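You operate a simulated robot arm through the tools that you are given. There is no shell and no other tool.

The job below is to be done with a simulated two-armed robot. You get a single attempt, and the scene is never put back.

## Task
Swap the flattened purple coil in the square carton for the small teal coil; fold it shut.
Fine: the purple coil goes on the middle of the blue mat; teal lies in the eye of the large black coil, unharmed; all four flaps flat; leave the other coils and the spoked ring.

The check looks at the end state, three seconds after you hand in, the way a careful person would. Anything else that was tipped, shoved, dropped, spilled or broken makes it a failure. Flat cloth is picked up by pressing the open fingertips on it (5 to 10 N) and closing them slowly along it; thin cloth reads only 2 to 8 mm in the jaws.

## Robot
Two 7-joint arms with two-finger parallel grippers on one trunk that stands fixed in place. Base frame: the origin is at the foot of the trunk, x ahead of it, y to its left, z up. Lengths are in m, angles in rad, forces in N, time in s.
The left shoulder is at [0.071, 0.156, 1.205], the right one opposite. With the tool pointing down near the work surface each hand reaches from about 0.1 to 0.84 m from the base axis, measured 20 degrees to its own side. Payload 3.91 kg a hand.
Tool frame (each hand has its own): the origin (TCP) lies between the finger pads and is the grasp point; the fingertips stand 0.03 m ahead of it; z points along the fingers, y is the line along which they close. Largest opening 0.11 m; finger width 0.02, thickness 0.01; the body of the gripper, 0.048 by 0.112 m, starts 0.055 m behind the TCP.
Orientation is told as [roll, pitch, yaw] about the base's x, y, z axes, in that order, counted from this pose: with the fingers straight down and closing along the base's y, the tool's x points along the base's -x, its y along +y and its z along -z.

## Interface
- The arms move only by the tool servo_tool. It takes "left_increments", "right_increments" or both (then of equal length, played together; a hand with none holds still); each is a list of rows, each a list of 7 numbers: the turn, a rotation vector about the tool's x, y, z in degrees, then the shift along the tool's x, y, z in m, then the finger opening in m, from 0 to 0.11. In form: [[rx, ry, rz, x, y, z, gripper], ...]. A call has 1 to 20 rows; each row shifts and turns the commanded pose from where the row before left it, along the tool's axes as they then stand. Rows are played at 5 a second. More than 0.05 m and 0.15 rad between two rows, or a gripper value outside its range, and nothing of the call is played. A pose out of reach is approached as far as the arm can. The call stops where the force on the tool passes 40 N (or 10 N more than at its start, if that is more) or the arm is blocked; 0.2 s more then pass. The fingers move at their own pace (about 0.108 m/s each) and stop on an object; they squeeze with about 40 N. The grip force told is the motor's: it shows also when the fingers shut on nothing. Time passes only in rows, and 0.2 s behind the last, so rows that do not move let the fingers close. It gives the time, the measured TCP pose, the force on the tool (base axes), the opening and the grip force at its end, in the units of the frame above (readings bear some noise), with the torque about the TCP (base axes, N m) and any sound that the robot's microphone picked up.
- Cameras (640 x 400 px; columns grow to the right, rows downward): "scene" is now at [0.14, -0.0114, 1.4343]; the picture's right is [-0.13, -0.99, -0.00], its down [-0.57, 0.07, -0.82] and it looks along [0.81, -0.10, -0.57] (base axes); focal length 325 px, centre (320, 200). "left" rides on the left gripper at [0.072, -0.017, -0.103] in its tool frame; the picture's right is [0.23, 0.97, 0.00], its down [-0.76, 0.18, -0.62] and it looks along [-0.61, 0.14, 0.78] (tool axes); focal length 222 px, centre (320, 200). "right" rides on the right gripper at [0.072, 0.017, -0.103] in its tool frame; the picture's right is [-0.23, 0.97, 0.00], its down [-0.76, -0.18, -0.62] and it looks along [-0.61, -0.14, 0.78] (tool axes); focal length 222 px, centre (320, 200). There is no depth. A picture from a camera that has moved, and an enlarged one, comes with that camera's place and axes in the base frame and with its lens.
- camera(camera): a new picture of that camera. It takes no simulated time.
- move_column(by): slides the trunk up (or, below 0, down) by that many m; the arms and the scene camera ride with it, the base frame stays. It gives what a move gives, with no picture.
- turn_head(pan, tilt): turns the head with the scene camera to pan (to the left, within 1.501 rad either way) and tilt (down, from -0.506 to 1.204), counted from straight ahead of the robot. It gives what a move gives.
- zoom(camera, box): a new picture of the part [left, top, right, bottom] of that camera's present view, enlarged. It takes no simulated time.
- hand_in(): hands the job in; it is judged then, once.

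Nothing tells you positions but the pictures and the camera data. Unless the task says otherwise, let go and move clear before handing in.

The tools are called by a JSON object that holds its "name" and its "arguments". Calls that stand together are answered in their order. servo_tool: Moves the arms, as the interface text tells. Its arguments: {"type":"object","properties":{"left_increments":{"type":"array","items":{"type":"array","items":{"type":"number"}}},"right_increments":{"type":"array","items":{"type":"array","items":{"type":"number"}}}},"required":[]} The other tools are called the same way: move_column (by) moves the trunk up or down; turn_head (pan, tilt) turns the head that bears the scene camera; camera (camera) takes a picture; zoom (camera, box) takes an enlarged picture of a part of a camera's view; hand_in () hands the job in.

At the start:

```text
t: 0.0
left_tcp_pos: [0.9082, 0.1186, 1.1236]
left_orientation: [-0.001, 0.0, 0.0]
left_wrist_force: [0.1, -0.9, 0.5]
left_ft_torque: [0.02, -0.01, 0.01]
left_opening: 0.1099
left_finger_force: 0.1
right_tcp_pos: [0.5744, -0.5126, 1.0728]
right_orientation: [0.0, 0.001, 0.001]
right_wrist_force: [0.2, -0.4, 0.5]
right_ft_torque: [-0.02, -0.02, 0.0]
right_opening: 0.11
right_finger_force: 0.1
trunk travel left (down, up): [-0.65, 0.29]
head pan, tilt (commanded): [-0.127, 0.609]
```

scene: 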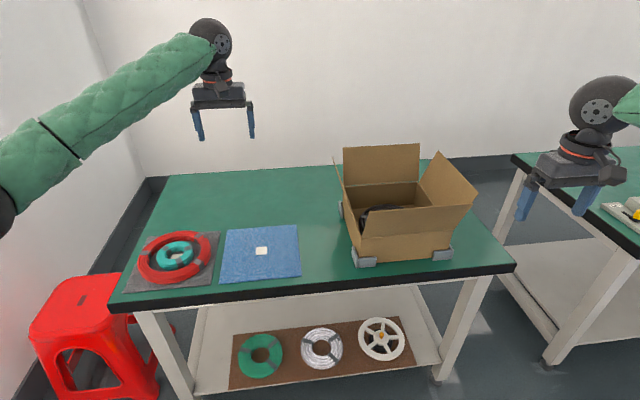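
right: 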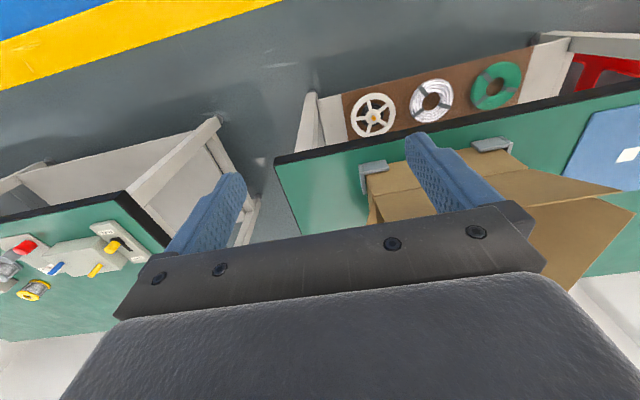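
left: 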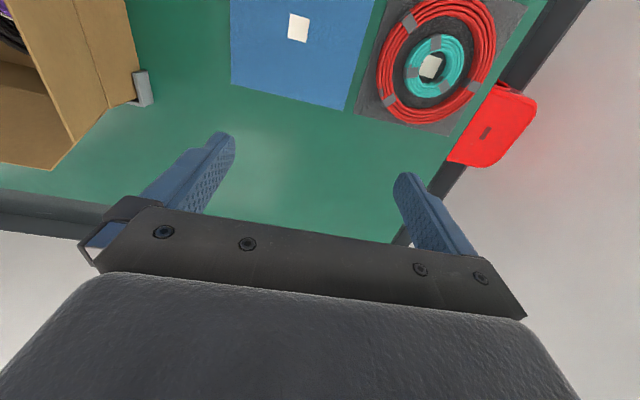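

I see a green table with an open carton, a blue mat with a white mark, and a teal coil lying inside a red coil on a grey mat. I'll look closer before moving anything.

{"name": "zoom", "arguments": {"camera": "scene", "box": [320, 130, 520, 280]}}

{"name": "zoom", "arguments": {"camera": "scene", "box": [110, 200, 330, 320]}}

{"name": "zoom", "arguments": {"camera": "left", "box": [0, 0, 200, 180]}}

{"name": "zoom", "arguments": {"camera": "left", "box": [220, 0, 540, 200]}}

```text
2.67 times, centred on (420, 205) of scene
camera zoom: at [0.14, -0.0114, 1.4343], right [-0.13, -0.99, 0.0], down [-0.57, 0.07, -0.82], along [0.81, -0.1, -0.57], focal length 866 px, centre (53, 187)
```

zoom: 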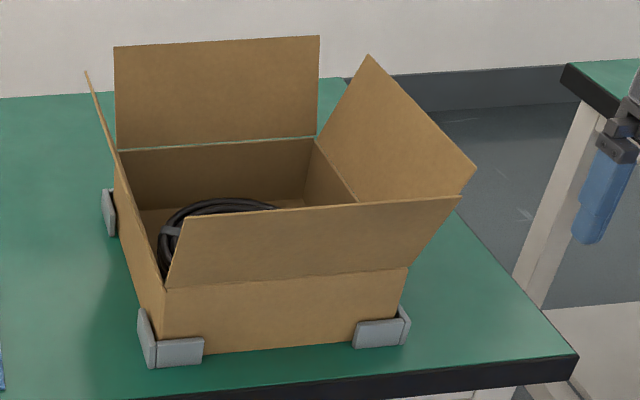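

```text
2.91 times, centred on (220, 260) of scene
camera zoom: at [0.14, -0.0114, 1.4343], right [-0.13, -0.99, 0.0], down [-0.57, 0.07, -0.82], along [0.81, -0.1, -0.57], focal length 945 px, centre (611, 26)
```

zoom: 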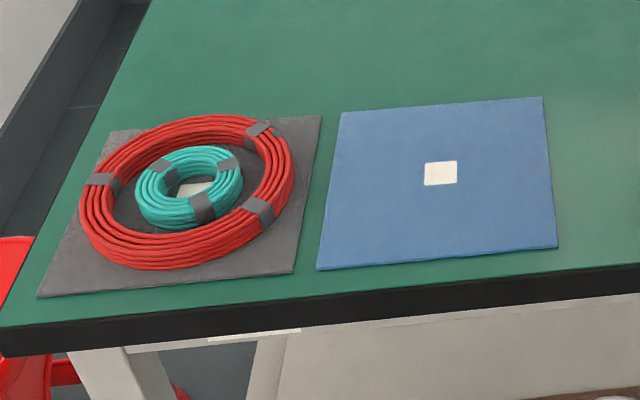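

```text
2.22 times, centred on (100, 90) of left
camera zoom: at [0.836, 0.1031, 1.2284], right [-0.23, 0.97, 0.0], down [0.76, 0.18, 0.62], along [0.61, 0.14, -0.78], focal length 494 px, centre (809, 444)
```

zoom: 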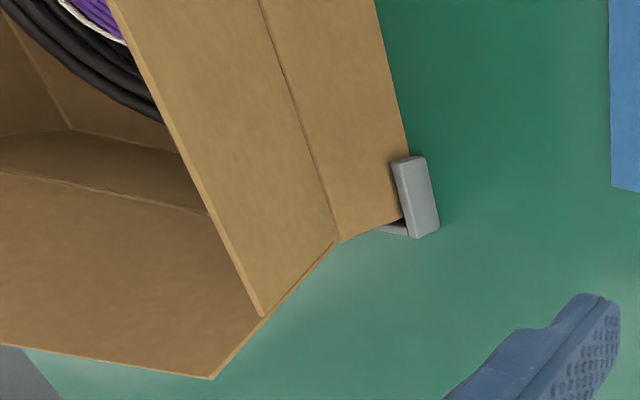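

```text
2.00 times, centred on (380, 100) of left
camera zoom: at [0.836, 0.1031, 1.2284], right [-0.23, 0.97, 0.0], down [0.76, 0.18, 0.62], along [0.61, 0.14, -0.78], focal length 444 px, centre (200, 400)
```

zoom: 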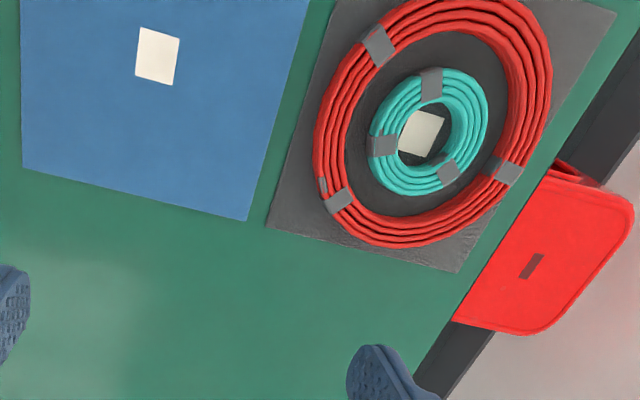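

The table top is at z≈0.76. The carton is centred near (0.89, −0.34), about 0.26 m square and 0.095 m tall. I'll bring the right hand above it to look inside.

{"name": "servo_tool", "arguments": {"right_increments": [[0, 0, 0, -0.03, 0.012, -0.01, 0.11], [0, 0, 0, -0.03, 0.012, -0.01, 0.11], [0, 0, 0, -0.03, 0.012, -0.01, 0.11], [0, 0, 0, -0.03, 0.012, -0.01, 0.11], [0, 0, 0, -0.03, 0.012, -0.01, 0.11], [0, 0, 0, -0.03, 0.012, -0.01, 0.11], [0, 0, 0, -0.03, 0.012, -0.01, 0.11], [0, 0, 0, -0.03, 0.012, -0.01, 0.11], [0, 0, 0, -0.03, 0.012, -0.01, 0.11], [0, 0, 0, 0, 0, 0, 0.11]]}}

{"name": "camera", "arguments": {"camera": "right"}}

{"name": "camera", "arguments": {"camera": "scene"}}

```text
t: 2.2
left_tcp_pos: [0.9061, 0.1187, 1.124]
left_orientation: [0.0, 0.0, 0.002]
left_wrist_force: [-0.1, -0.2, 0.0]
left_ft_torque: [-0.01, -0.02, 0.0]
left_opening: 0.11
left_finger_force: 0.0
right_tcp_pos: [0.8394, -0.4061, 1.1636]
right_orientation: [0.002, -0.001, 0.0]
right_wrist_force: [-1.8, -0.2, 0.5]
right_ft_torque: [0.02, 0.0, -0.02]
right_opening: 0.1097
right_finger_force: 0.1
trunk travel left (down, up): [-0.65, 0.29]
head pan, tilt (commanded): [-0.127, 0.609]
```

```text
taken
camera right: at [0.767, -0.3891, 1.2668], right [0.23, 0.97, 0.0], down [0.76, -0.18, 0.62], along [0.61, -0.14, -0.78], focal length 222 px, centre (320, 200)
```

right: 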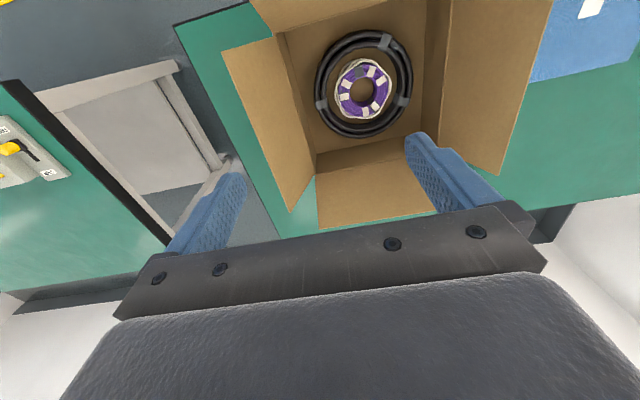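

```text
taken
camera scene: at [0.1394, -0.012, 1.4344], right [-0.13, -0.99, 0.0], down [-0.57, 0.07, -0.82], along [0.81, -0.1, -0.57], focal length 325 px, centre (320, 200)
```

scene: 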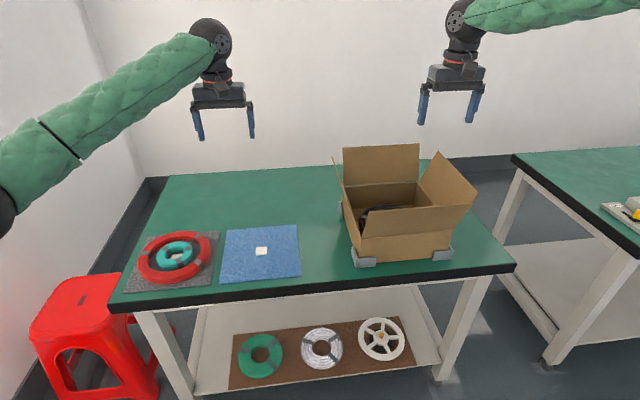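

{"name": "zoom", "arguments": {"camera": "right", "box": [270, 0, 450, 160]}}

{"name": "zoom", "arguments": {"camera": "right", "box": [310, 30, 420, 140]}}

```text
2.50 times, centred on (360, 80) of right
camera zoom: at [0.767, -0.3891, 1.2668], right [0.23, 0.97, 0.0], down [0.76, -0.18, 0.62], along [0.61, -0.14, -0.78], focal length 555 px, centre (220, 500)
```

zoom: 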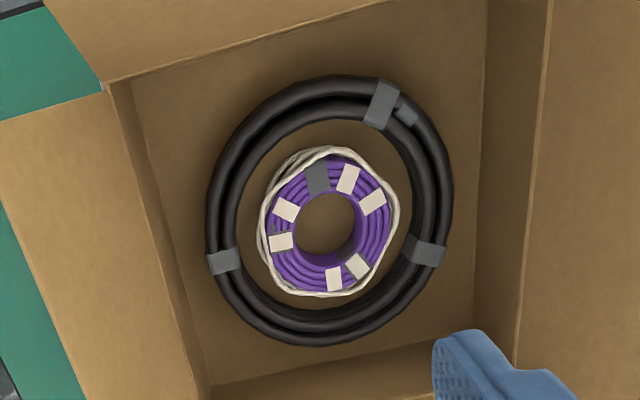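

```text
3.64 times, centred on (365, 85) of right
camera zoom: at [0.767, -0.3891, 1.2668], right [0.23, 0.97, 0.0], down [0.76, -0.18, 0.62], along [0.61, -0.14, -0.78], focal length 808 px, centre (156, 618)
```

zoom: 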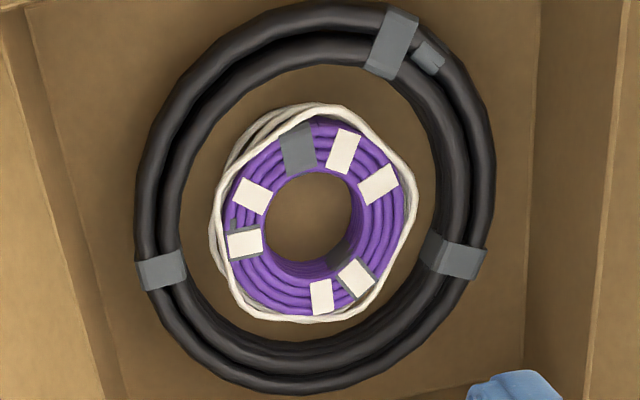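

Inside the carton, the purple coil (tagged, with a white cord around it) sits in the eye of the black coil at about (0.886, −0.33). The teal coil is at about (0.85, 0.305). Next I'll put the right hand over the purple coil and lower the trunk for reach.

{"name": "servo_tool", "arguments": {"right_increments": [[0, 0, 0, -0.02, 0.025, 0, 0.11], [0, 0, 0, -0.02, 0.025, 0, 0.11], [0, 0, 0, -0.005, 0.025, 0, 0.11], [0, 0, 0, 0, 0, 0, 0.11], [0, 0, 0, 0, 0, 0, 0.11]]}}

{"name": "move_column", "arguments": {"by": -0.13}}

{"name": "camera", "arguments": {"camera": "right"}}

{"name": "camera", "arguments": {"camera": "scene"}}

{"name": "camera", "arguments": {"camera": "left"}}

```text
t: 3.4
left_tcp_pos: [0.907, 0.1193, 1.1234]
left_orientation: [-0.002, 0.001, -0.001]
left_wrist_force: [-0.1, -0.1, -0.4]
left_ft_torque: [0.01, -0.01, -0.01]
left_opening: 0.11
left_finger_force: 0.0
right_tcp_pos: [0.8869, -0.3283, 1.1627]
right_orientation: [-0.001, 0.0, -0.002]
right_wrist_force: [0.1, 0.4, -0.6]
right_ft_torque: [0.0, 0.02, -0.02]
right_opening: 0.1098
right_finger_force: 0.2
trunk travel left (down, up): [-0.65, 0.29]
head pan, tilt (commanded): [-0.127, 0.609]
```

```text
t: 5.0
left_tcp_pos: [0.9072, 0.1198, 0.9942]
left_orientation: [0.0, 0.001, 0.0]
left_wrist_force: [0.2, -0.7, 0.5]
left_ft_torque: [-0.01, 0.01, 0.02]
left_opening: 0.1104
left_finger_force: 0.2
right_tcp_pos: [0.8863, -0.3284, 1.0332]
right_orientation: [0.0, 0.001, 0.0]
right_wrist_force: [-0.7, -0.2, -0.3]
right_ft_torque: [0.01, 0.0, 0.01]
right_opening: 0.11
right_finger_force: 0.0
trunk travel left (down, up): [-0.52, 0.42]
head pan, tilt (commanded): [-0.127, 0.609]
```

```text
taken
camera right: at [0.8125, -0.3128, 1.1363], right [0.23, 0.97, 0.0], down [0.76, -0.18, 0.62], along [0.61, -0.14, -0.78], focal length 222 px, centre (320, 200)
```

right: 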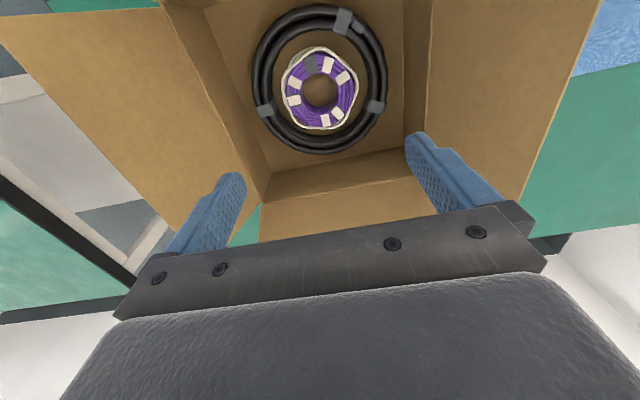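

```text
taken
camera scene: at [0.1398, -0.0112, 1.3044], right [-0.13, -0.99, 0.0], down [-0.57, 0.07, -0.82], along [0.81, -0.1, -0.57], focal length 325 px, centre (320, 200)
```

scene: 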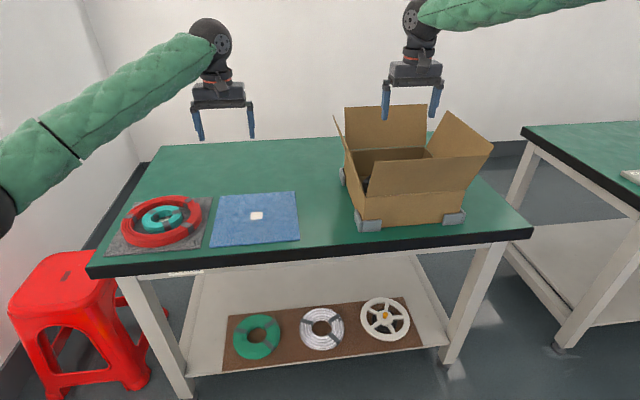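

```text
taken
camera left: at [0.8358, 0.1033, 1.0988], right [-0.23, 0.97, 0.0], down [0.76, 0.18, 0.62], along [0.61, 0.14, -0.78], focal length 222 px, centre (320, 200)
```

left: 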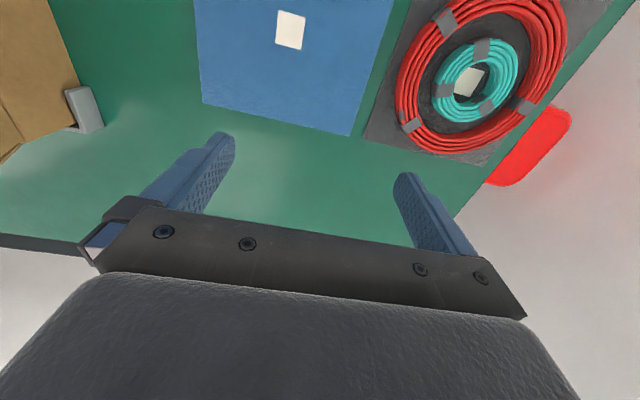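

{"name": "zoom", "arguments": {"camera": "right", "box": [240, 0, 400, 160]}}

{"name": "zoom", "arguments": {"camera": "right", "box": [270, 30, 370, 140]}}

{"name": "zoom", "arguments": {"camera": "scene", "box": [320, 90, 500, 240]}}

{"name": "zoom", "arguments": {"camera": "left", "box": [370, 0, 600, 180]}}

```text
2.50 times, centred on (320, 80) of right
camera zoom: at [0.8125, -0.3128, 1.1363], right [0.23, 0.97, 0.0], down [0.76, -0.18, 0.62], along [0.61, -0.14, -0.78], focal length 555 px, centre (320, 500)
```

zoom: 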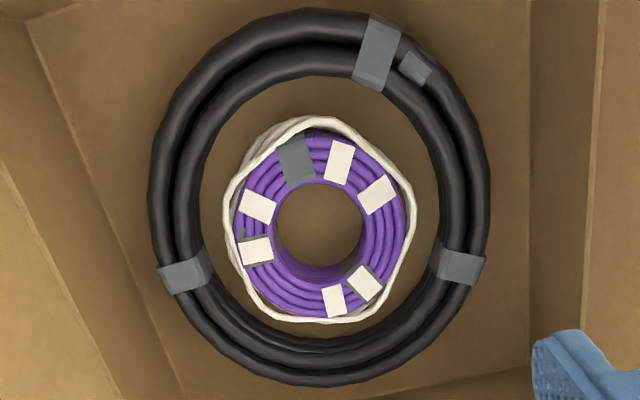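

```text
3.64 times, centred on (320, 85) of right
camera zoom: at [0.8125, -0.3128, 1.1363], right [0.23, 0.97, 0.0], down [0.76, -0.18, 0.62], along [0.61, -0.14, -0.78], focal length 808 px, centre (320, 618)
```

zoom: 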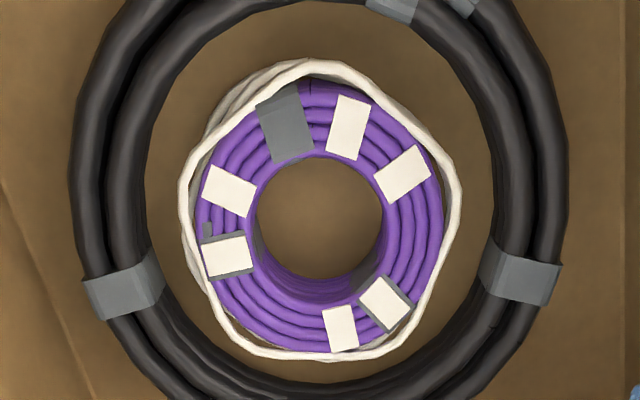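

```text
2.67 times, centred on (410, 165) of scene
camera zoom: at [0.1398, -0.0112, 1.3044], right [-0.13, -0.99, 0.0], down [-0.57, 0.07, -0.82], along [0.81, -0.1, -0.57], focal length 866 px, centre (80, 293)
```

zoom: 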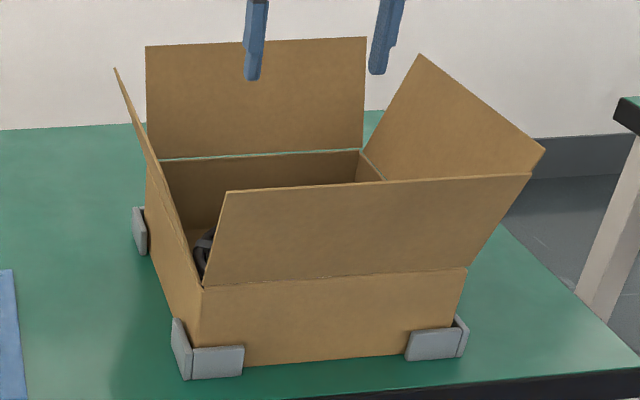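

```text
2.22 times, centred on (485, 90) of left
camera zoom: at [0.8358, 0.1033, 1.0988], right [-0.23, 0.97, 0.0], down [0.76, 0.18, 0.62], along [0.61, 0.14, -0.78], focal length 494 px, centre (-47, 444)
```

zoom: 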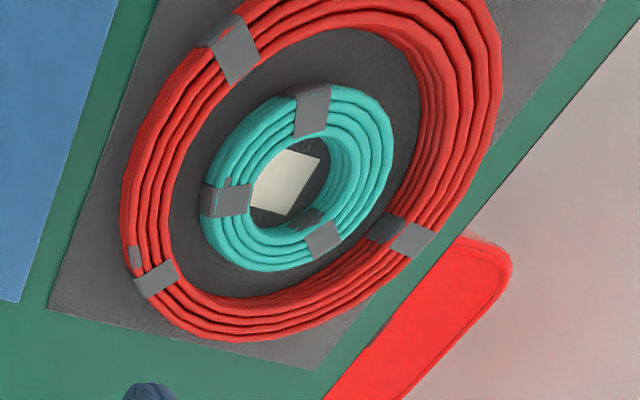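

The purple coil's centre is at about (0.887, −0.330) with its top near z≈0.79, and its eye is roughly 0.049 m wide. The mat's middle is the white mark at (0.851, 0.070). I'll lower the closed right fingers to just above the purple eye, planning to hold the coil from inside by opening them.

{"name": "servo_tool", "arguments": {"right_increments": [[0, 0, 0, 0, 0, 0, 0.0], [0, 0, 0, 0, 0, 0.0, 0.0], [0, 0, 0, 0, 0, 0.03, 0.0], [0, 0, 0, 0, 0, 0.03, 0.0], [0, 0, 0, 0, 0, 0.03, 0.0], [0, 0, 0, 0, 0, 0.03, 0.0], [0, 0, 0, 0, 0, 0.03, 0.0], [0, 0, 0, 0, 0, 0.02, 0.0], [0, 0, 0, 0, 0, 0, 0.0]]}}

{"name": "camera", "arguments": {"camera": "right"}}

{"name": "zoom", "arguments": {"camera": "right", "box": [220, 40, 440, 200]}}

```text
t: 7.0
left_tcp_pos: [0.9067, 0.1199, 0.9935]
left_orientation: [0.001, 0.0, -0.001]
left_wrist_force: [1.4, 0.2, 0.0]
left_ft_torque: [-0.01, -0.01, -0.01]
left_opening: 0.1097
left_finger_force: 0.1
right_tcp_pos: [0.8873, -0.3289, 0.8601]
right_orientation: [0.0, -0.001, -0.001]
right_wrist_force: [0.5, -0.1, 0.1]
right_ft_torque: [-0.01, -0.02, -0.03]
right_opening: 0.0
right_finger_force: 37.8
trunk travel left (down, up): [-0.52, 0.42]
head pan, tilt (commanded): [-0.127, 0.609]
```

```text
taken
camera right: at [0.8132, -0.3119, 0.9635], right [0.23, 0.97, 0.0], down [0.76, -0.18, 0.62], along [0.61, -0.14, -0.78], focal length 222 px, centre (320, 200)
```

right: 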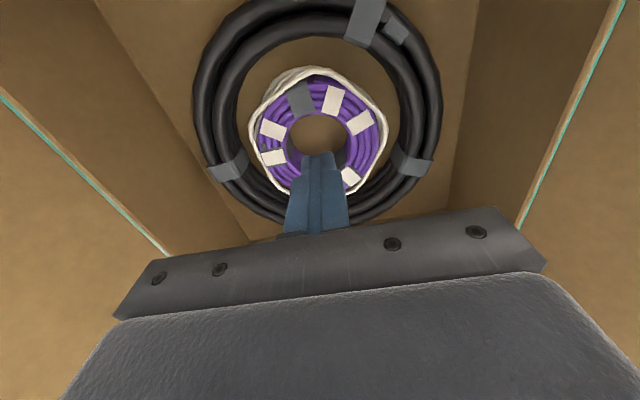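

```text
2.50 times, centred on (330, 120) of right
camera zoom: at [0.8132, -0.3119, 0.9635], right [0.23, 0.97, 0.0], down [0.76, -0.18, 0.62], along [0.61, -0.14, -0.78], focal length 555 px, centre (295, 400)
```

zoom: 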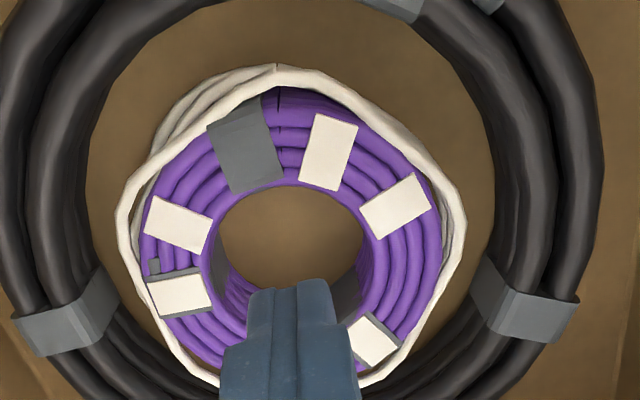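

The closed fingertips line up over the purple eye to within about 2 mm. I'll lower them into the eye and spread them gently.

{"name": "servo_tool", "arguments": {"right_increments": [[0, 0, 0, 0, 0, 0.015, 0.0], [0, 0, 0, 0, 0, 0.015, 0.0], [0, 0, 0, 0, 0, 0.012, 0.0], [0, 0, 0, 0, 0, 0.012, 0.0], [0, 0, 0, 0, 0, 0, 0.0]]}}

{"name": "zoom", "arguments": {"camera": "right", "box": [220, 40, 440, 240]}}

```text
t: 8.2
left_tcp_pos: [0.9081, 0.1204, 0.9923]
left_orientation: [-0.001, 0.0, 0.001]
left_wrist_force: [0.3, -0.3, 0.0]
left_ft_torque: [-0.01, 0.01, 0.02]
left_opening: 0.1098
left_finger_force: 0.1
right_tcp_pos: [0.8847, -0.3288, 0.808]
right_orientation: [0.0, -0.001, 0.003]
right_wrist_force: [-0.2, 0.2, -0.8]
right_ft_torque: [0.0, 0.01, 0.02]
right_opening: 0.0
right_finger_force: 38.2
trunk travel left (down, up): [-0.52, 0.42]
head pan, tilt (commanded): [-0.127, 0.609]
```

```text
2.00 times, centred on (330, 140) of right
camera zoom: at [0.8117, -0.3126, 0.9112], right [0.23, 0.97, 0.0], down [0.76, -0.18, 0.62], along [0.61, -0.14, -0.78], focal length 444 px, centre (300, 320)
```

zoom: 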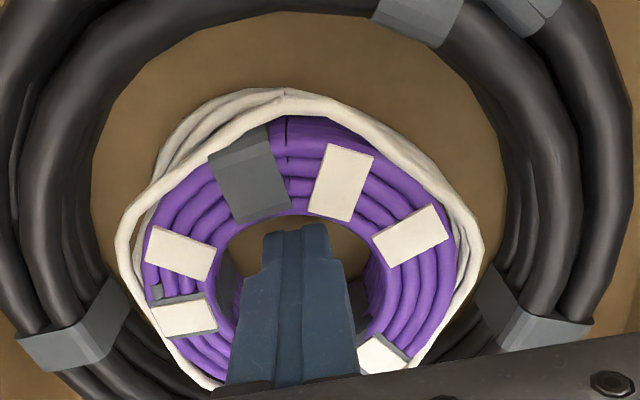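

The fingers are inside the eye with no contact. I'll go 4 mm deeper and spread them slowly.

{"name": "servo_tool", "arguments": {"right_increments": [[0, 0, 0, 0, 0, 0.004, 0.0], [0, 0, 0, 0, 0, 0, 0.01], [0, 0, 0, 0, 0, 0, 0.02], [0, 0, 0, 0, 0, 0, 0.025], [0, 0, 0, 0, 0, 0, 0.03], [0, 0, 0, 0, 0, 0, 0.035], [0, 0, 0, 0, 0, 0, 0.04], [0, 0, 0, 0, 0, 0, 0.04]]}}

{"name": "zoom", "arguments": {"camera": "right", "box": [220, 40, 440, 240]}}

```text
t: 10.0
left_tcp_pos: [0.9072, 0.1198, 0.9941]
left_orientation: [0.0, 0.001, -0.001]
left_wrist_force: [0.6, -0.6, -0.1]
left_ft_torque: [0.01, -0.06, -0.01]
left_opening: 0.1101
left_finger_force: 0.1
right_tcp_pos: [0.8846, -0.3291, 0.8048]
right_orientation: [0.0, 0.0, 0.0]
right_wrist_force: [-0.3, -0.4, -0.4]
right_ft_torque: [-0.03, -0.02, 0.03]
right_opening: 0.0267
right_finger_force: 0.0
trunk travel left (down, up): [-0.52, 0.42]
head pan, tilt (commanded): [-0.127, 0.609]
```

```text
2.00 times, centred on (330, 140) of right
camera zoom: at [0.8123, -0.3127, 0.9081], right [0.23, 0.97, 0.0], down [0.76, -0.18, 0.62], along [0.61, -0.14, -0.78], focal length 444 px, centre (300, 320)
```

zoom: 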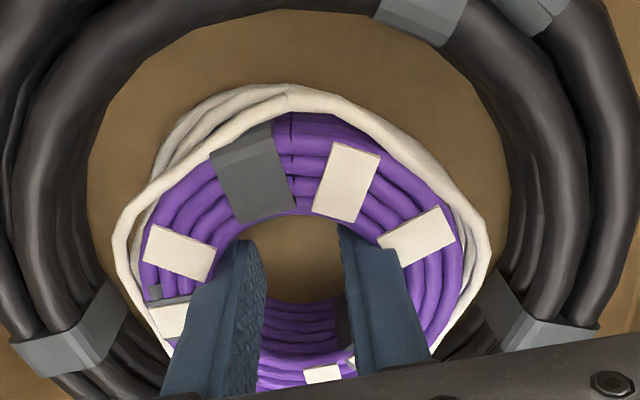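

The fingers stopped at 0.0267 against the inner wall, so the coil is held from inside. I'll lift it a little and check.

{"name": "servo_tool", "arguments": {"right_increments": [[0, 0, 0, 0, 0, -0.005, 0.06], [0, 0, 0, 0, 0, -0.01, 0.06], [0, 0, 0, 0, 0, -0.01, 0.06], [0, 0, 0, 0, 0, -0.01, 0.06], [0, 0, 0, 0, 0, 0, 0.06]]}}

{"name": "camera", "arguments": {"camera": "right"}}

{"name": "zoom", "arguments": {"camera": "right", "box": [220, 40, 440, 240]}}

```text
t: 11.2
left_tcp_pos: [0.9084, 0.1188, 0.9944]
left_orientation: [0.0, 0.002, 0.001]
left_wrist_force: [-0.2, 0.2, 0.2]
left_ft_torque: [0.0, -0.01, -0.01]
left_opening: 0.11
left_finger_force: 0.2
right_tcp_pos: [0.8844, -0.3289, 0.8378]
right_orientation: [0.0, 0.002, 0.0]
right_wrist_force: [0.6, -0.7, -1.0]
right_ft_torque: [-0.02, 0.0, 0.0]
right_opening: 0.0286
right_finger_force: 0.1
trunk travel left (down, up): [-0.52, 0.42]
head pan, tilt (commanded): [-0.127, 0.609]
```

```text
taken
camera right: at [0.8124, -0.3139, 0.9425], right [0.23, 0.97, 0.0], down [0.76, -0.18, 0.62], along [0.61, -0.14, -0.78], focal length 222 px, centre (320, 200)
```

right: 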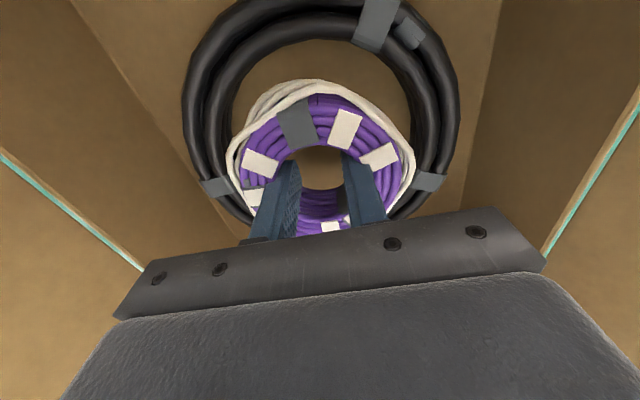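

```text
2.00 times, centred on (330, 140) of right
camera zoom: at [0.8124, -0.3139, 0.9425], right [0.23, 0.97, 0.0], down [0.76, -0.18, 0.62], along [0.61, -0.14, -0.78], focal length 444 px, centre (300, 320)
```

zoom: 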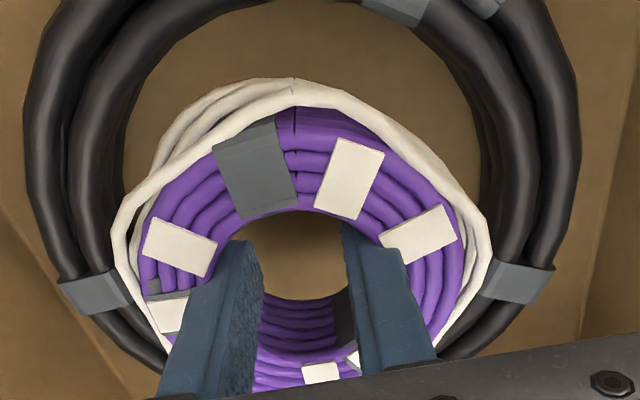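

The purple coil and its cord rise together, and the black coil hasn't moved. I'll lift clear of the flaps while the left hand moves aside.

{"name": "servo_tool", "arguments": {"right_increments": [[0, 0, 0, 0, 0, -0.02, 0.06], [0, 0, 0, 0, 0, -0.03, 0.06], [0, 0, 0, 0, 0, -0.03, 0.06], [0, 0, 0, 0, 0, -0.03, 0.06], [0, 0, 0, 0, 0, -0.03, 0.06], [0, 0, 0, 0, 0, -0.03, 0.06], [0, 0, 0, 0, 0, -0.03, 0.06], [0, 0, 0, 0, 0, -0.03, 0.06], [0, 0, 0, 0, 0, 0, 0.06]], "left_increments": [[0, 0, 0, 0.006, 0.03, -0.008, 0.11], [0, 0, 0, 0.006, 0.035, -0.008, 0.11], [0, 0, 0, 0.006, 0.035, -0.008, 0.11], [0, 0, 0, 0.006, 0.035, -0.008, 0.11], [0, 0, 0, 0.006, 0.035, -0.008, 0.11], [0, 0, 0, 0.006, 0.035, -0.008, 0.11], [0, 0, 0, 0.006, 0.035, -0.008, 0.11], [0, 0, 0, 0.006, 0.035, 0, 0.11], [0, 0, 0, 0, 0, 0, 0.11]]}}

{"name": "camera", "arguments": {"camera": "right"}}

{"name": "camera", "arguments": {"camera": "scene"}}

```text
t: 13.2
left_tcp_pos: [0.8621, 0.3943, 1.0482]
left_orientation: [0.0, 0.003, -0.001]
left_wrist_force: [-0.4, -0.6, 0.0]
left_ft_torque: [0.03, 0.02, 0.0]
left_opening: 0.1101
left_finger_force: 0.1
right_tcp_pos: [0.8884, -0.3298, 1.0685]
right_orientation: [0.003, 0.0, 0.0]
right_wrist_force: [0.7, 0.0, -0.4]
right_ft_torque: [0.03, -0.02, 0.0]
right_opening: 0.0303
right_finger_force: 0.0
trunk travel left (down, up): [-0.52, 0.42]
head pan, tilt (commanded): [-0.127, 0.609]
```

```text
taken
camera right: at [0.8153, -0.3126, 1.1726], right [0.23, 0.97, 0.0], down [0.76, -0.18, 0.62], along [0.61, -0.14, -0.78], focal length 222 px, centre (320, 200)
```

right: 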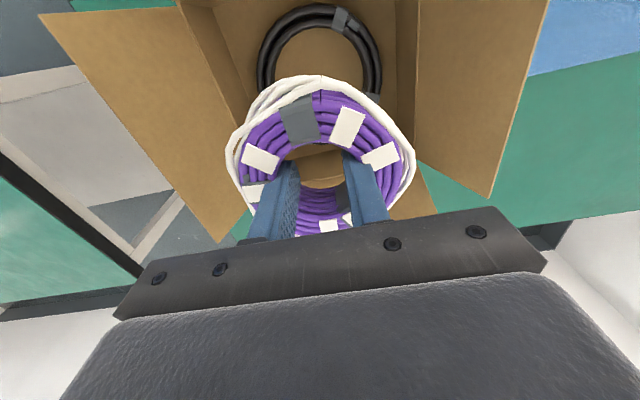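

```text
taken
camera scene: at [0.1408, -0.0122, 1.3041], right [-0.13, -0.99, 0.0], down [-0.57, 0.07, -0.82], along [0.81, -0.1, -0.57], focal length 325 px, centre (320, 200)
```

scene: 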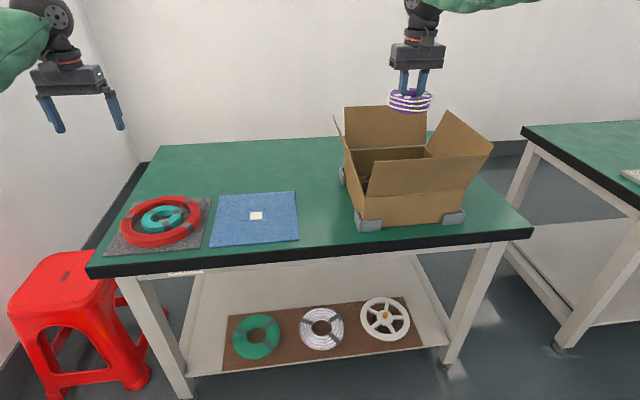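

The coil is held, but the opening is creeping up (0.0267 → 0.0303). I'll hold a smaller spread command and check the coil from the side.

{"name": "zoom", "arguments": {"camera": "scene", "box": [370, 40, 450, 120]}}

{"name": "zoom", "arguments": {"camera": "right", "box": [220, 60, 440, 250]}}

{"name": "zoom", "arguments": {"camera": "scene", "box": [90, 170, 310, 270]}}

```text
5.00 times, centred on (410, 80) of scene
camera zoom: at [0.1408, -0.0122, 1.3041], right [-0.13, -0.99, 0.0], down [-0.57, 0.07, -0.82], along [0.81, -0.1, -0.57], focal length 1624 px, centre (-130, 800)
```

zoom: 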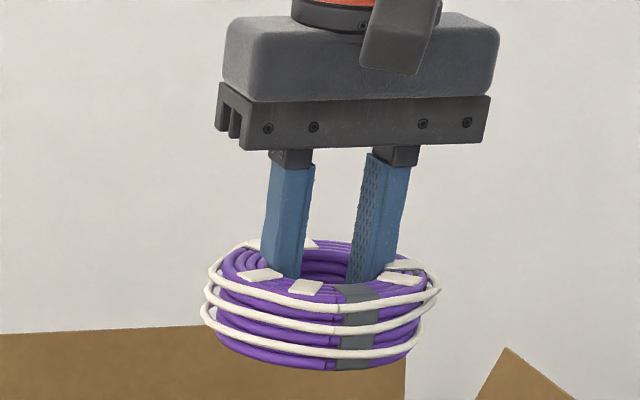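

```text
2.11 times, centred on (330, 155) of right
camera zoom: at [0.8153, -0.3126, 1.1726], right [0.23, 0.97, 0.0], down [0.76, -0.18, 0.62], along [0.61, -0.14, -0.78], focal length 468 px, centre (299, 295)
```

zoom: 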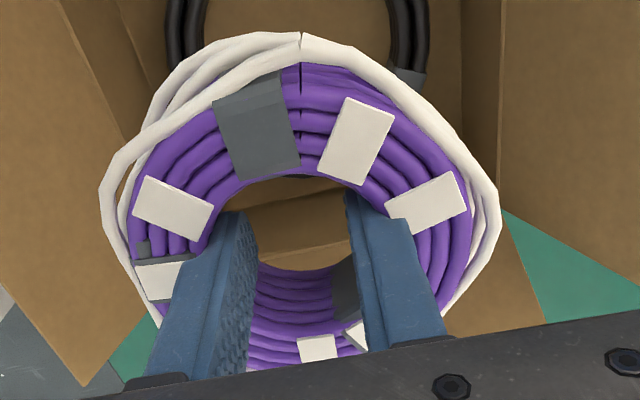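

```text
2.91 times, centred on (200, 220) of scene
camera zoom: at [0.1408, -0.0122, 1.3041], right [-0.13, -0.99, 0.0], down [-0.57, 0.07, -0.82], along [0.81, -0.1, -0.57], focal length 945 px, centre (669, 142)
```

zoom: 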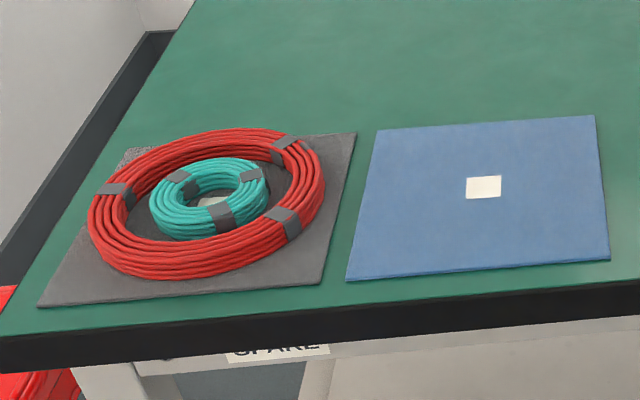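

Seen from the side, the purple coil with its three cord loops hangs level on the fingers. I'll carry it over the blue mat.

{"name": "servo_tool", "arguments": {"right_increments": [[0, 0, 0, 0.002, 0.02, 0, 0.04], [0, 0, 0, 0.004, 0.04, 0, 0.04], [0, 0, 0, 0.004, 0.04, 0, 0.04], [0, 0, 0, 0.004, 0.04, 0, 0.04], [0, 0, 0, 0.004, 0.04, 0, 0.04], [0, 0, 0, 0.004, 0.04, 0, 0.04], [0, 0, 0, 0.004, 0.04, 0, 0.04], [0, 0, 0, 0.004, 0.04, 0, 0.04], [0, 0, 0, 0.004, 0.04, 0, 0.04], [0, 0, 0, 0.004, 0.04, 0, 0.04], [0, 0, 0, 0, 0.02, 0, 0.04], [0, 0, 0, 0, 0, 0, 0.04]]}}

{"name": "camera", "arguments": {"camera": "right"}}

{"name": "camera", "arguments": {"camera": "scene"}}

```text
t: 15.8
left_tcp_pos: [0.8612, 0.3941, 1.0493]
left_orientation: [-0.001, 0.003, 0.0]
left_wrist_force: [0.3, 1.4, -0.5]
left_ft_torque: [-0.01, 0.02, -0.03]
left_opening: 0.1102
left_finger_force: 0.1
right_tcp_pos: [0.7461, -0.0695, 1.065]
right_orientation: [0.003, 0.001, -0.001]
right_wrist_force: [-0.5, 0.9, -1.7]
right_ft_torque: [0.01, 0.01, -0.01]
right_opening: 0.0303
right_finger_force: 0.1
right hand out of reach, approached as far as the arm can: row 5, 6, 7, 8, 9, 10, 11
trunk travel left (down, up): [-0.52, 0.42]
head pan, tilt (commanded): [-0.127, 0.609]
```

```text
taken
camera right: at [0.6726, -0.0533, 1.1695], right [0.23, 0.97, 0.0], down [0.76, -0.18, 0.62], along [0.61, -0.14, -0.78], focal length 222 px, centre (320, 200)
```

right: 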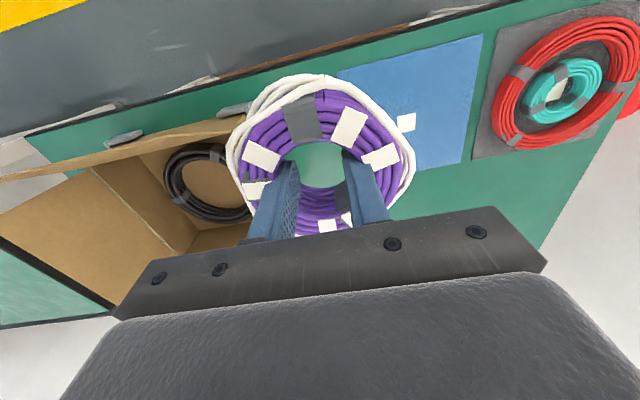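

```text
taken
camera scene: at [0.1402, -0.011, 1.3042], right [-0.13, -0.99, 0.0], down [-0.57, 0.07, -0.82], along [0.81, -0.11, -0.57], focal length 325 px, centre (320, 200)
```

scene: 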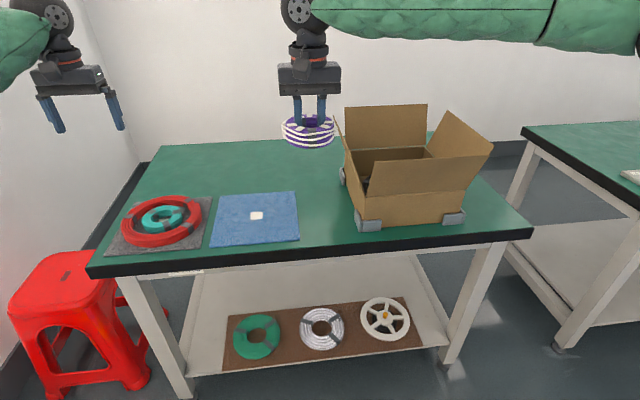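

The purple coil is still secure, but the right arm ran out of reach short of the mat, at (0.746, −0.07). I'll look at the arm's posture before choosing how to continue.

{"name": "turn_head", "arguments": {"pan": -0.6, "tilt": 0.2}}

{"name": "camera", "arguments": {"camera": "scene"}}

```text
t: 16.7
left_tcp_pos: [0.8602, 0.3949, 1.0494]
left_orientation: [0.0, 0.002, 0.0]
left_wrist_force: [-0.2, -0.1, -0.6]
left_ft_torque: [0.01, 0.01, -0.02]
left_opening: 0.1102
left_finger_force: 0.0
right_tcp_pos: [0.7462, -0.0699, 1.066]
right_orientation: [0.001, 0.0, -0.002]
right_wrist_force: [-0.4, 0.6, -0.9]
right_ft_torque: [-0.01, -0.03, 0.0]
right_opening: 0.03
right_finger_force: 0.1
trunk travel left (down, up): [-0.52, 0.42]
head pan, tilt (commanded): [-0.6, 0.201]
```

```text
taken
camera scene: at [0.1298, -0.0523, 1.3418], right [-0.56, -0.83, 0.0], down [-0.17, 0.11, -0.98], along [0.81, -0.55, -0.2], focal length 325 px, centre (320, 200)
```

scene: 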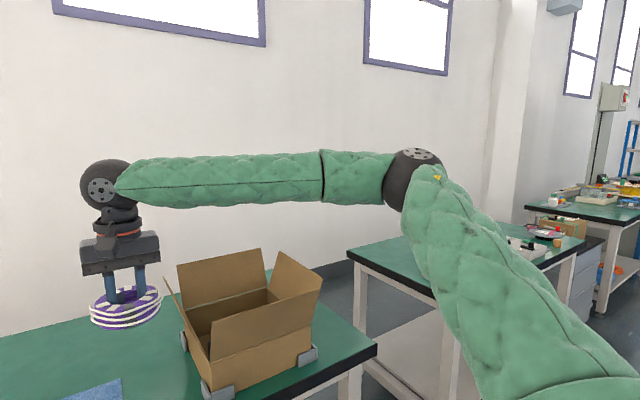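

The right elbow sits far out to the side, and the hand's fixed yaw is probably what limits the wrist. The coil is round, so I'll try turning the hand about the vertical as it goes left.

{"name": "servo_tool", "arguments": {"right_increments": [[0, 0, -8, 0, 0, 0, 0.04], [0, 0, -8, 0, 0, 0, 0.04], [0, 0, 0, 0, 0, 0, 0.04]]}}

```text
t: 17.5
left_tcp_pos: [0.861, 0.3942, 1.0486]
left_orientation: [0.0, 0.001, 0.0]
left_wrist_force: [0.6, -0.2, 0.1]
left_ft_torque: [-0.01, 0.02, -0.01]
left_opening: 0.1104
left_finger_force: 0.1
right_tcp_pos: [0.7467, -0.0693, 1.0676]
right_orientation: [0.001, -0.002, 0.28]
right_wrist_force: [-0.2, -0.7, -1.9]
right_ft_torque: [0.0, 0.0, 0.01]
right_opening: 0.0304
right_finger_force: 0.0
trunk travel left (down, up): [-0.52, 0.42]
head pan, tilt (commanded): [-0.6, 0.201]
```

{"name": "servo_tool", "arguments": {"right_increments": [[0, 0, 0, -0.0309, 0.0171, 0, 0.04], [0, 0, 0, -0.0309, 0.0171, 0, 0.04], [0, 0, 0, 0, 0, 0, 0.04]]}}

```text
t: 18.3
left_tcp_pos: [0.8617, 0.395, 1.0496]
left_orientation: [0.0, 0.002, -0.001]
left_wrist_force: [-0.5, -0.9, -0.2]
left_ft_torque: [-0.01, 0.01, -0.04]
left_opening: 0.11
left_finger_force: 0.0
right_tcp_pos: [0.7625, -0.0791, 1.0703]
right_orientation: [0.002, 0.0, 0.28]
right_wrist_force: [-0.4, 0.1, -2.1]
right_ft_torque: [0.03, 0.04, -0.02]
right_opening: 0.0302
right_finger_force: 0.0
right hand out of reach, approached as far as the arm can: row 1, 2
trunk travel left (down, up): [-0.52, 0.42]
head pan, tilt (commanded): [-0.6, 0.201]
```

Turning the hand didn't move the boundary, so the limit is in the shoulder or elbow. A lower hand relative to the shoulder may change that, so I'll lower the coil here over bare table and retry.

{"name": "servo_tool", "arguments": {"right_increments": [[0, 0, 0, 0, 0, 0.035, 0.04], [0, 0, 0, 0, 0, 0.035, 0.04], [0, 0, 0, 0, 0, 0.035, 0.04], [0, 0, 0, 0, 0, 0.035, 0.04], [0, 0, 0, 0, 0, 0.035, 0.04], [0, 0, 0, 0, 0, 0, 0.04]]}}

{"name": "servo_tool", "arguments": {"right_increments": [[0, 0, 0, -0.0309, 0.0171, 0, 0.04], [0, 0, 0, -0.0309, 0.0171, 0, 0.04], [0, 0, 0, 0, 0, 0, 0.04]]}}

{"name": "camera", "arguments": {"camera": "scene"}}

```text
t: 19.7
left_tcp_pos: [0.8616, 0.3941, 1.0493]
left_orientation: [0.0, 0.001, -0.001]
left_wrist_force: [-0.2, 0.5, 0.0]
left_ft_torque: [0.02, -0.02, -0.01]
left_opening: 0.1101
left_finger_force: 0.0
right_tcp_pos: [0.7486, -0.102, 0.9008]
right_orientation: [0.0, 0.001, 0.281]
right_wrist_force: [0.4, -0.5, -0.7]
right_ft_torque: [0.01, 0.01, 0.0]
right_opening: 0.0305
right_finger_force: 0.0
right hand out of reach, approached as far as the arm can: row 3, 4, 5
trunk travel left (down, up): [-0.52, 0.42]
head pan, tilt (commanded): [-0.6, 0.201]
```

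```text
t: 20.5
left_tcp_pos: [0.8622, 0.3948, 1.0491]
left_orientation: [0.0, 0.002, 0.0]
left_wrist_force: [-0.6, -0.2, -0.1]
left_ft_torque: [0.01, -0.01, 0.0]
left_opening: 0.11
left_finger_force: 0.1
right_tcp_pos: [0.7673, -0.106, 0.9204]
right_orientation: [0.002, -0.001, 0.279]
right_wrist_force: [0.2, -0.3, -0.4]
right_ft_torque: [-0.01, -0.01, -0.01]
right_opening: 0.0308
right_finger_force: 0.2
right hand out of reach, approached as far as the arm can: row 1, 2
trunk travel left (down, up): [-0.52, 0.42]
head pan, tilt (commanded): [-0.6, 0.201]
```

```text
taken
camera scene: at [0.1297, -0.0524, 1.3419], right [-0.57, -0.82, 0.0], down [-0.17, 0.11, -0.98], along [0.81, -0.55, -0.2], focal length 325 px, centre (320, 200)
```

scene: 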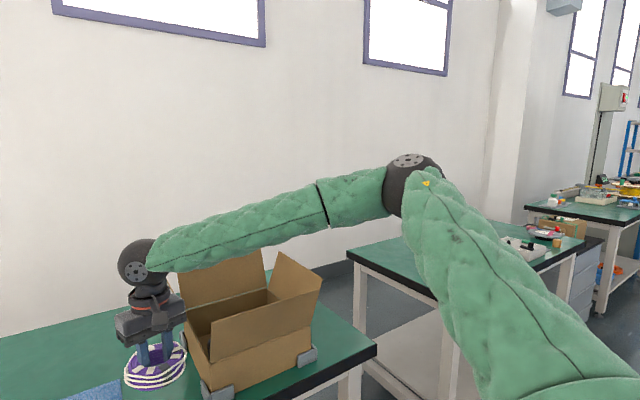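

{"name": "turn_head", "arguments": {"pan": 0.6, "tilt": 0.2}}

{"name": "camera", "arguments": {"camera": "scene"}}

```text
t: 21.9
left_tcp_pos: [0.8615, 0.3955, 1.0492]
left_orientation: [0.002, 0.002, 0.0]
left_wrist_force: [-0.3, 1.3, -0.4]
left_ft_torque: [-0.02, 0.01, 0.0]
left_opening: 0.1099
left_finger_force: 0.0
right_tcp_pos: [0.7669, -0.1051, 0.9199]
right_orientation: [0.001, 0.0, 0.28]
right_wrist_force: [0.2, -0.6, -0.9]
right_ft_torque: [-0.01, 0.03, 0.05]
right_opening: 0.0313
right_finger_force: 0.0
trunk travel left (down, up): [-0.52, 0.42]
head pan, tilt (commanded): [0.6, 0.201]
```

```text
taken
camera scene: at [0.1298, 0.0528, 1.3419], right [0.56, -0.83, 0.0], down [-0.17, -0.11, -0.98], along [0.81, 0.55, -0.2], focal length 325 px, centre (320, 200)
```

scene: 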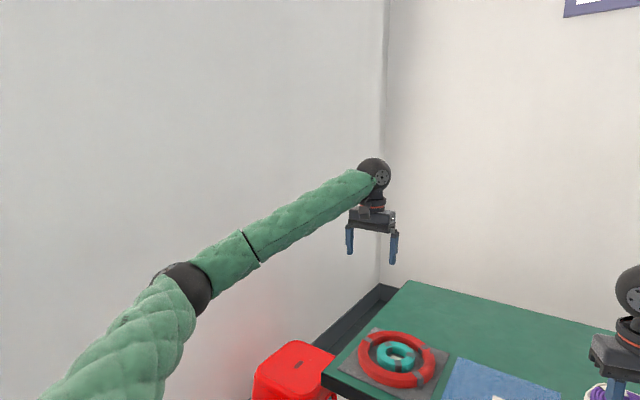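

The left arm works with a low elbow, while the right arm's elbow is high and stuck. I'll raise and retract the right hand over free space in front of the table, then raise the trunk with the hand kept low so the right elbow drops too.

{"name": "servo_tool", "arguments": {"right_increments": [[0, 0, 0, 0, 0, -0.035, 0.04], [0, 0, 0, 0, 0, -0.035, 0.04], [0, 0, 0, 0, 0, -0.035, 0.04], [0, 0, 0, 0, 0, -0.035, 0.04], [0, 0, 0, 0.0325, -0.0245, 0, 0.04], [0, 0, 0, 0.0325, -0.0245, 0, 0.04], [0, 0, 0, 0.0325, -0.0245, 0, 0.04], [0, 0, 0, 0.0325, -0.0245, 0, 0.04], [0, 0, 0, 0.0325, -0.0245, 0, 0.04], [0, 0, 0, 0.0325, -0.0245, 0, 0.04], [0, 0, 0, 0, 0, 0, 0.04]]}}

{"name": "turn_head", "arguments": {"pan": -0.6, "tilt": 0.3}}

{"name": "camera", "arguments": {"camera": "scene"}}

```text
t: 24.3
left_tcp_pos: [0.8614, 0.3966, 1.0481]
left_orientation: [-0.003, 0.003, 0.0]
left_wrist_force: [0.4, 0.0, -0.8]
left_ft_torque: [0.01, 0.05, 0.01]
left_opening: 0.1097
left_finger_force: 0.2
right_tcp_pos: [0.621, -0.2996, 1.0588]
right_orientation: [0.0, 0.002, 0.277]
right_wrist_force: [-0.3, 0.6, -1.1]
right_ft_torque: [0.03, 0.01, 0.0]
right_opening: 0.0318
right_finger_force: 0.1
trunk travel left (down, up): [-0.52, 0.42]
head pan, tilt (commanded): [0.6, 0.201]
```

```text
t: 25.7
left_tcp_pos: [0.8612, 0.3939, 1.0486]
left_orientation: [-0.002, 0.0, -0.001]
left_wrist_force: [0.3, -1.0, -0.4]
left_ft_torque: [-0.01, 0.01, 0.01]
left_opening: 0.1099
left_finger_force: 0.2
right_tcp_pos: [0.6212, -0.2988, 1.0595]
right_orientation: [0.001, -0.001, 0.278]
right_wrist_force: [-0.7, 1.0, -1.6]
right_ft_torque: [0.03, -0.01, 0.01]
right_opening: 0.0318
right_finger_force: 0.0
trunk travel left (down, up): [-0.52, 0.42]
head pan, tilt (commanded): [-0.6, 0.3]
```

```text
taken
camera scene: at [0.1298, -0.0525, 1.3326], right [-0.56, -0.83, 0.0], down [-0.24, 0.17, -0.96], along [0.79, -0.54, -0.3], focal length 325 px, centre (320, 200)
```

scene: 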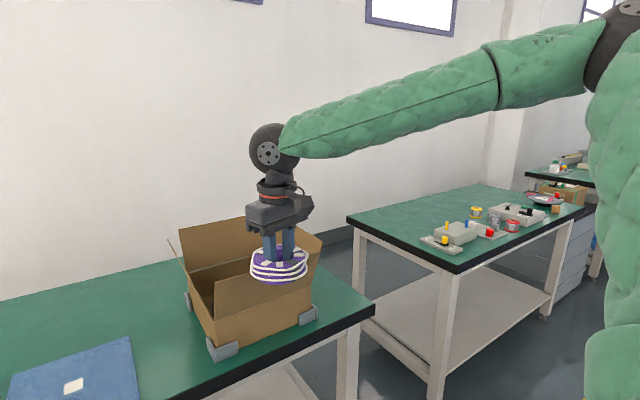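

{"name": "move_column", "arguments": {"by": 0.4}}

{"name": "servo_tool", "arguments": {"right_increments": [[0, 0, 0, 0, 0, 0.035, 0.036], [0, 0, 0, 0, 0, 0.035, 0.036], [0, 0, 0, 0, 0, 0.035, 0.036], [0, 0, 0, 0, 0, 0.035, 0.036], [0, 0, 0, 0, 0, 0.035, 0.036], [0, 0, 0, 0, 0, 0.035, 0.036], [0, 0, 0, 0, 0, 0.035, 0.036], [0, 0, 0, 0, 0, 0.035, 0.036], [0, 0, 0, 0, 0, 0.035, 0.036], [0, 0, 0, 0, 0, 0.035, 0.036], [0, 0, 0, 0, 0, 0.035, 0.036], [0, 0, 0, 0, 0, 0, 0.036]]}}

{"name": "camera", "arguments": {"camera": "scene"}}

{"name": "zoom", "arguments": {"camera": "right", "box": [220, 60, 440, 250]}}

```text
t: 29.5
left_tcp_pos: [0.8624, 0.3948, 1.4499]
left_orientation: [-0.001, 0.001, 0.0]
left_wrist_force: [0.4, 0.0, 0.3]
left_ft_torque: [-0.01, 0.01, -0.01]
left_opening: 0.1099
left_finger_force: 0.1
right_tcp_pos: [0.6198, -0.2998, 1.4582]
right_orientation: [0.001, 0.0, 0.279]
right_wrist_force: [0.1, 1.1, -1.3]
right_ft_torque: [-0.01, -0.01, 0.04]
right_opening: 0.0317
right_finger_force: 0.0
trunk travel left (down, up): [-0.92, 0.02]
head pan, tilt (commanded): [-0.6, 0.3]
```

```text
t: 32.1
left_tcp_pos: [0.8607, 0.3948, 1.4494]
left_orientation: [0.0, 0.0, -0.001]
left_wrist_force: [-0.2, -0.5, 0.1]
left_ft_torque: [-0.01, 0.01, 0.0]
left_opening: 0.11
left_finger_force: 0.0
right_tcp_pos: [0.6215, -0.2997, 1.0755]
right_orientation: [0.0, -0.001, 0.279]
right_wrist_force: [0.5, -0.1, -0.3]
right_ft_torque: [0.01, -0.01, -0.02]
right_opening: 0.0313
right_finger_force: 0.0
trunk travel left (down, up): [-0.92, 0.02]
head pan, tilt (commanded): [-0.6, 0.3]
```

```text
taken
camera scene: at [0.1293, -0.0526, 1.7327], right [-0.57, -0.82, 0.0], down [-0.24, 0.17, -0.96], along [0.79, -0.54, -0.3], focal length 325 px, centre (320, 200)
```

scene: 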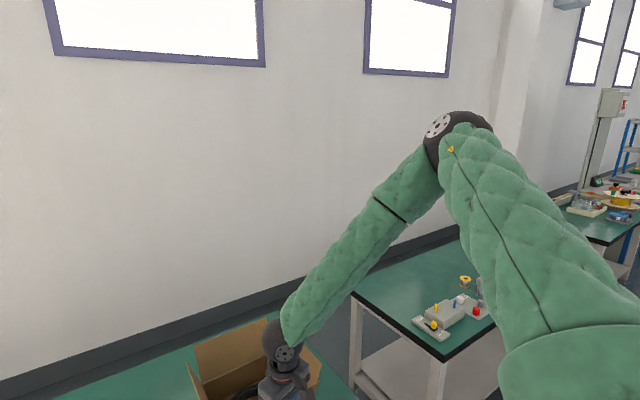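

```text
2.11 times, centred on (330, 155) of right
camera zoom: at [0.546, -0.3046, 1.1789], right [-0.05, 1.0, 0.0], down [0.78, 0.04, 0.62], along [0.62, 0.03, -0.78], focal length 468 px, centre (299, 295)
```

zoom: 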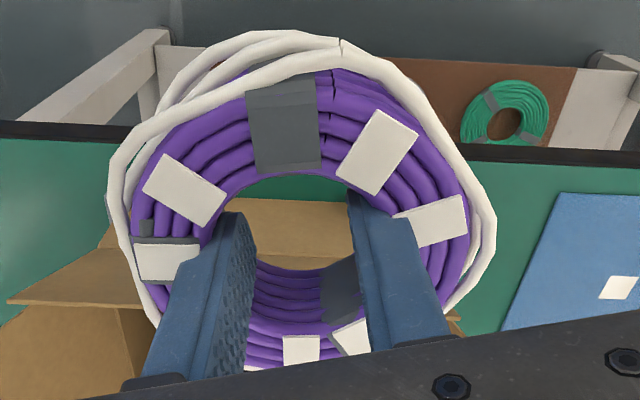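

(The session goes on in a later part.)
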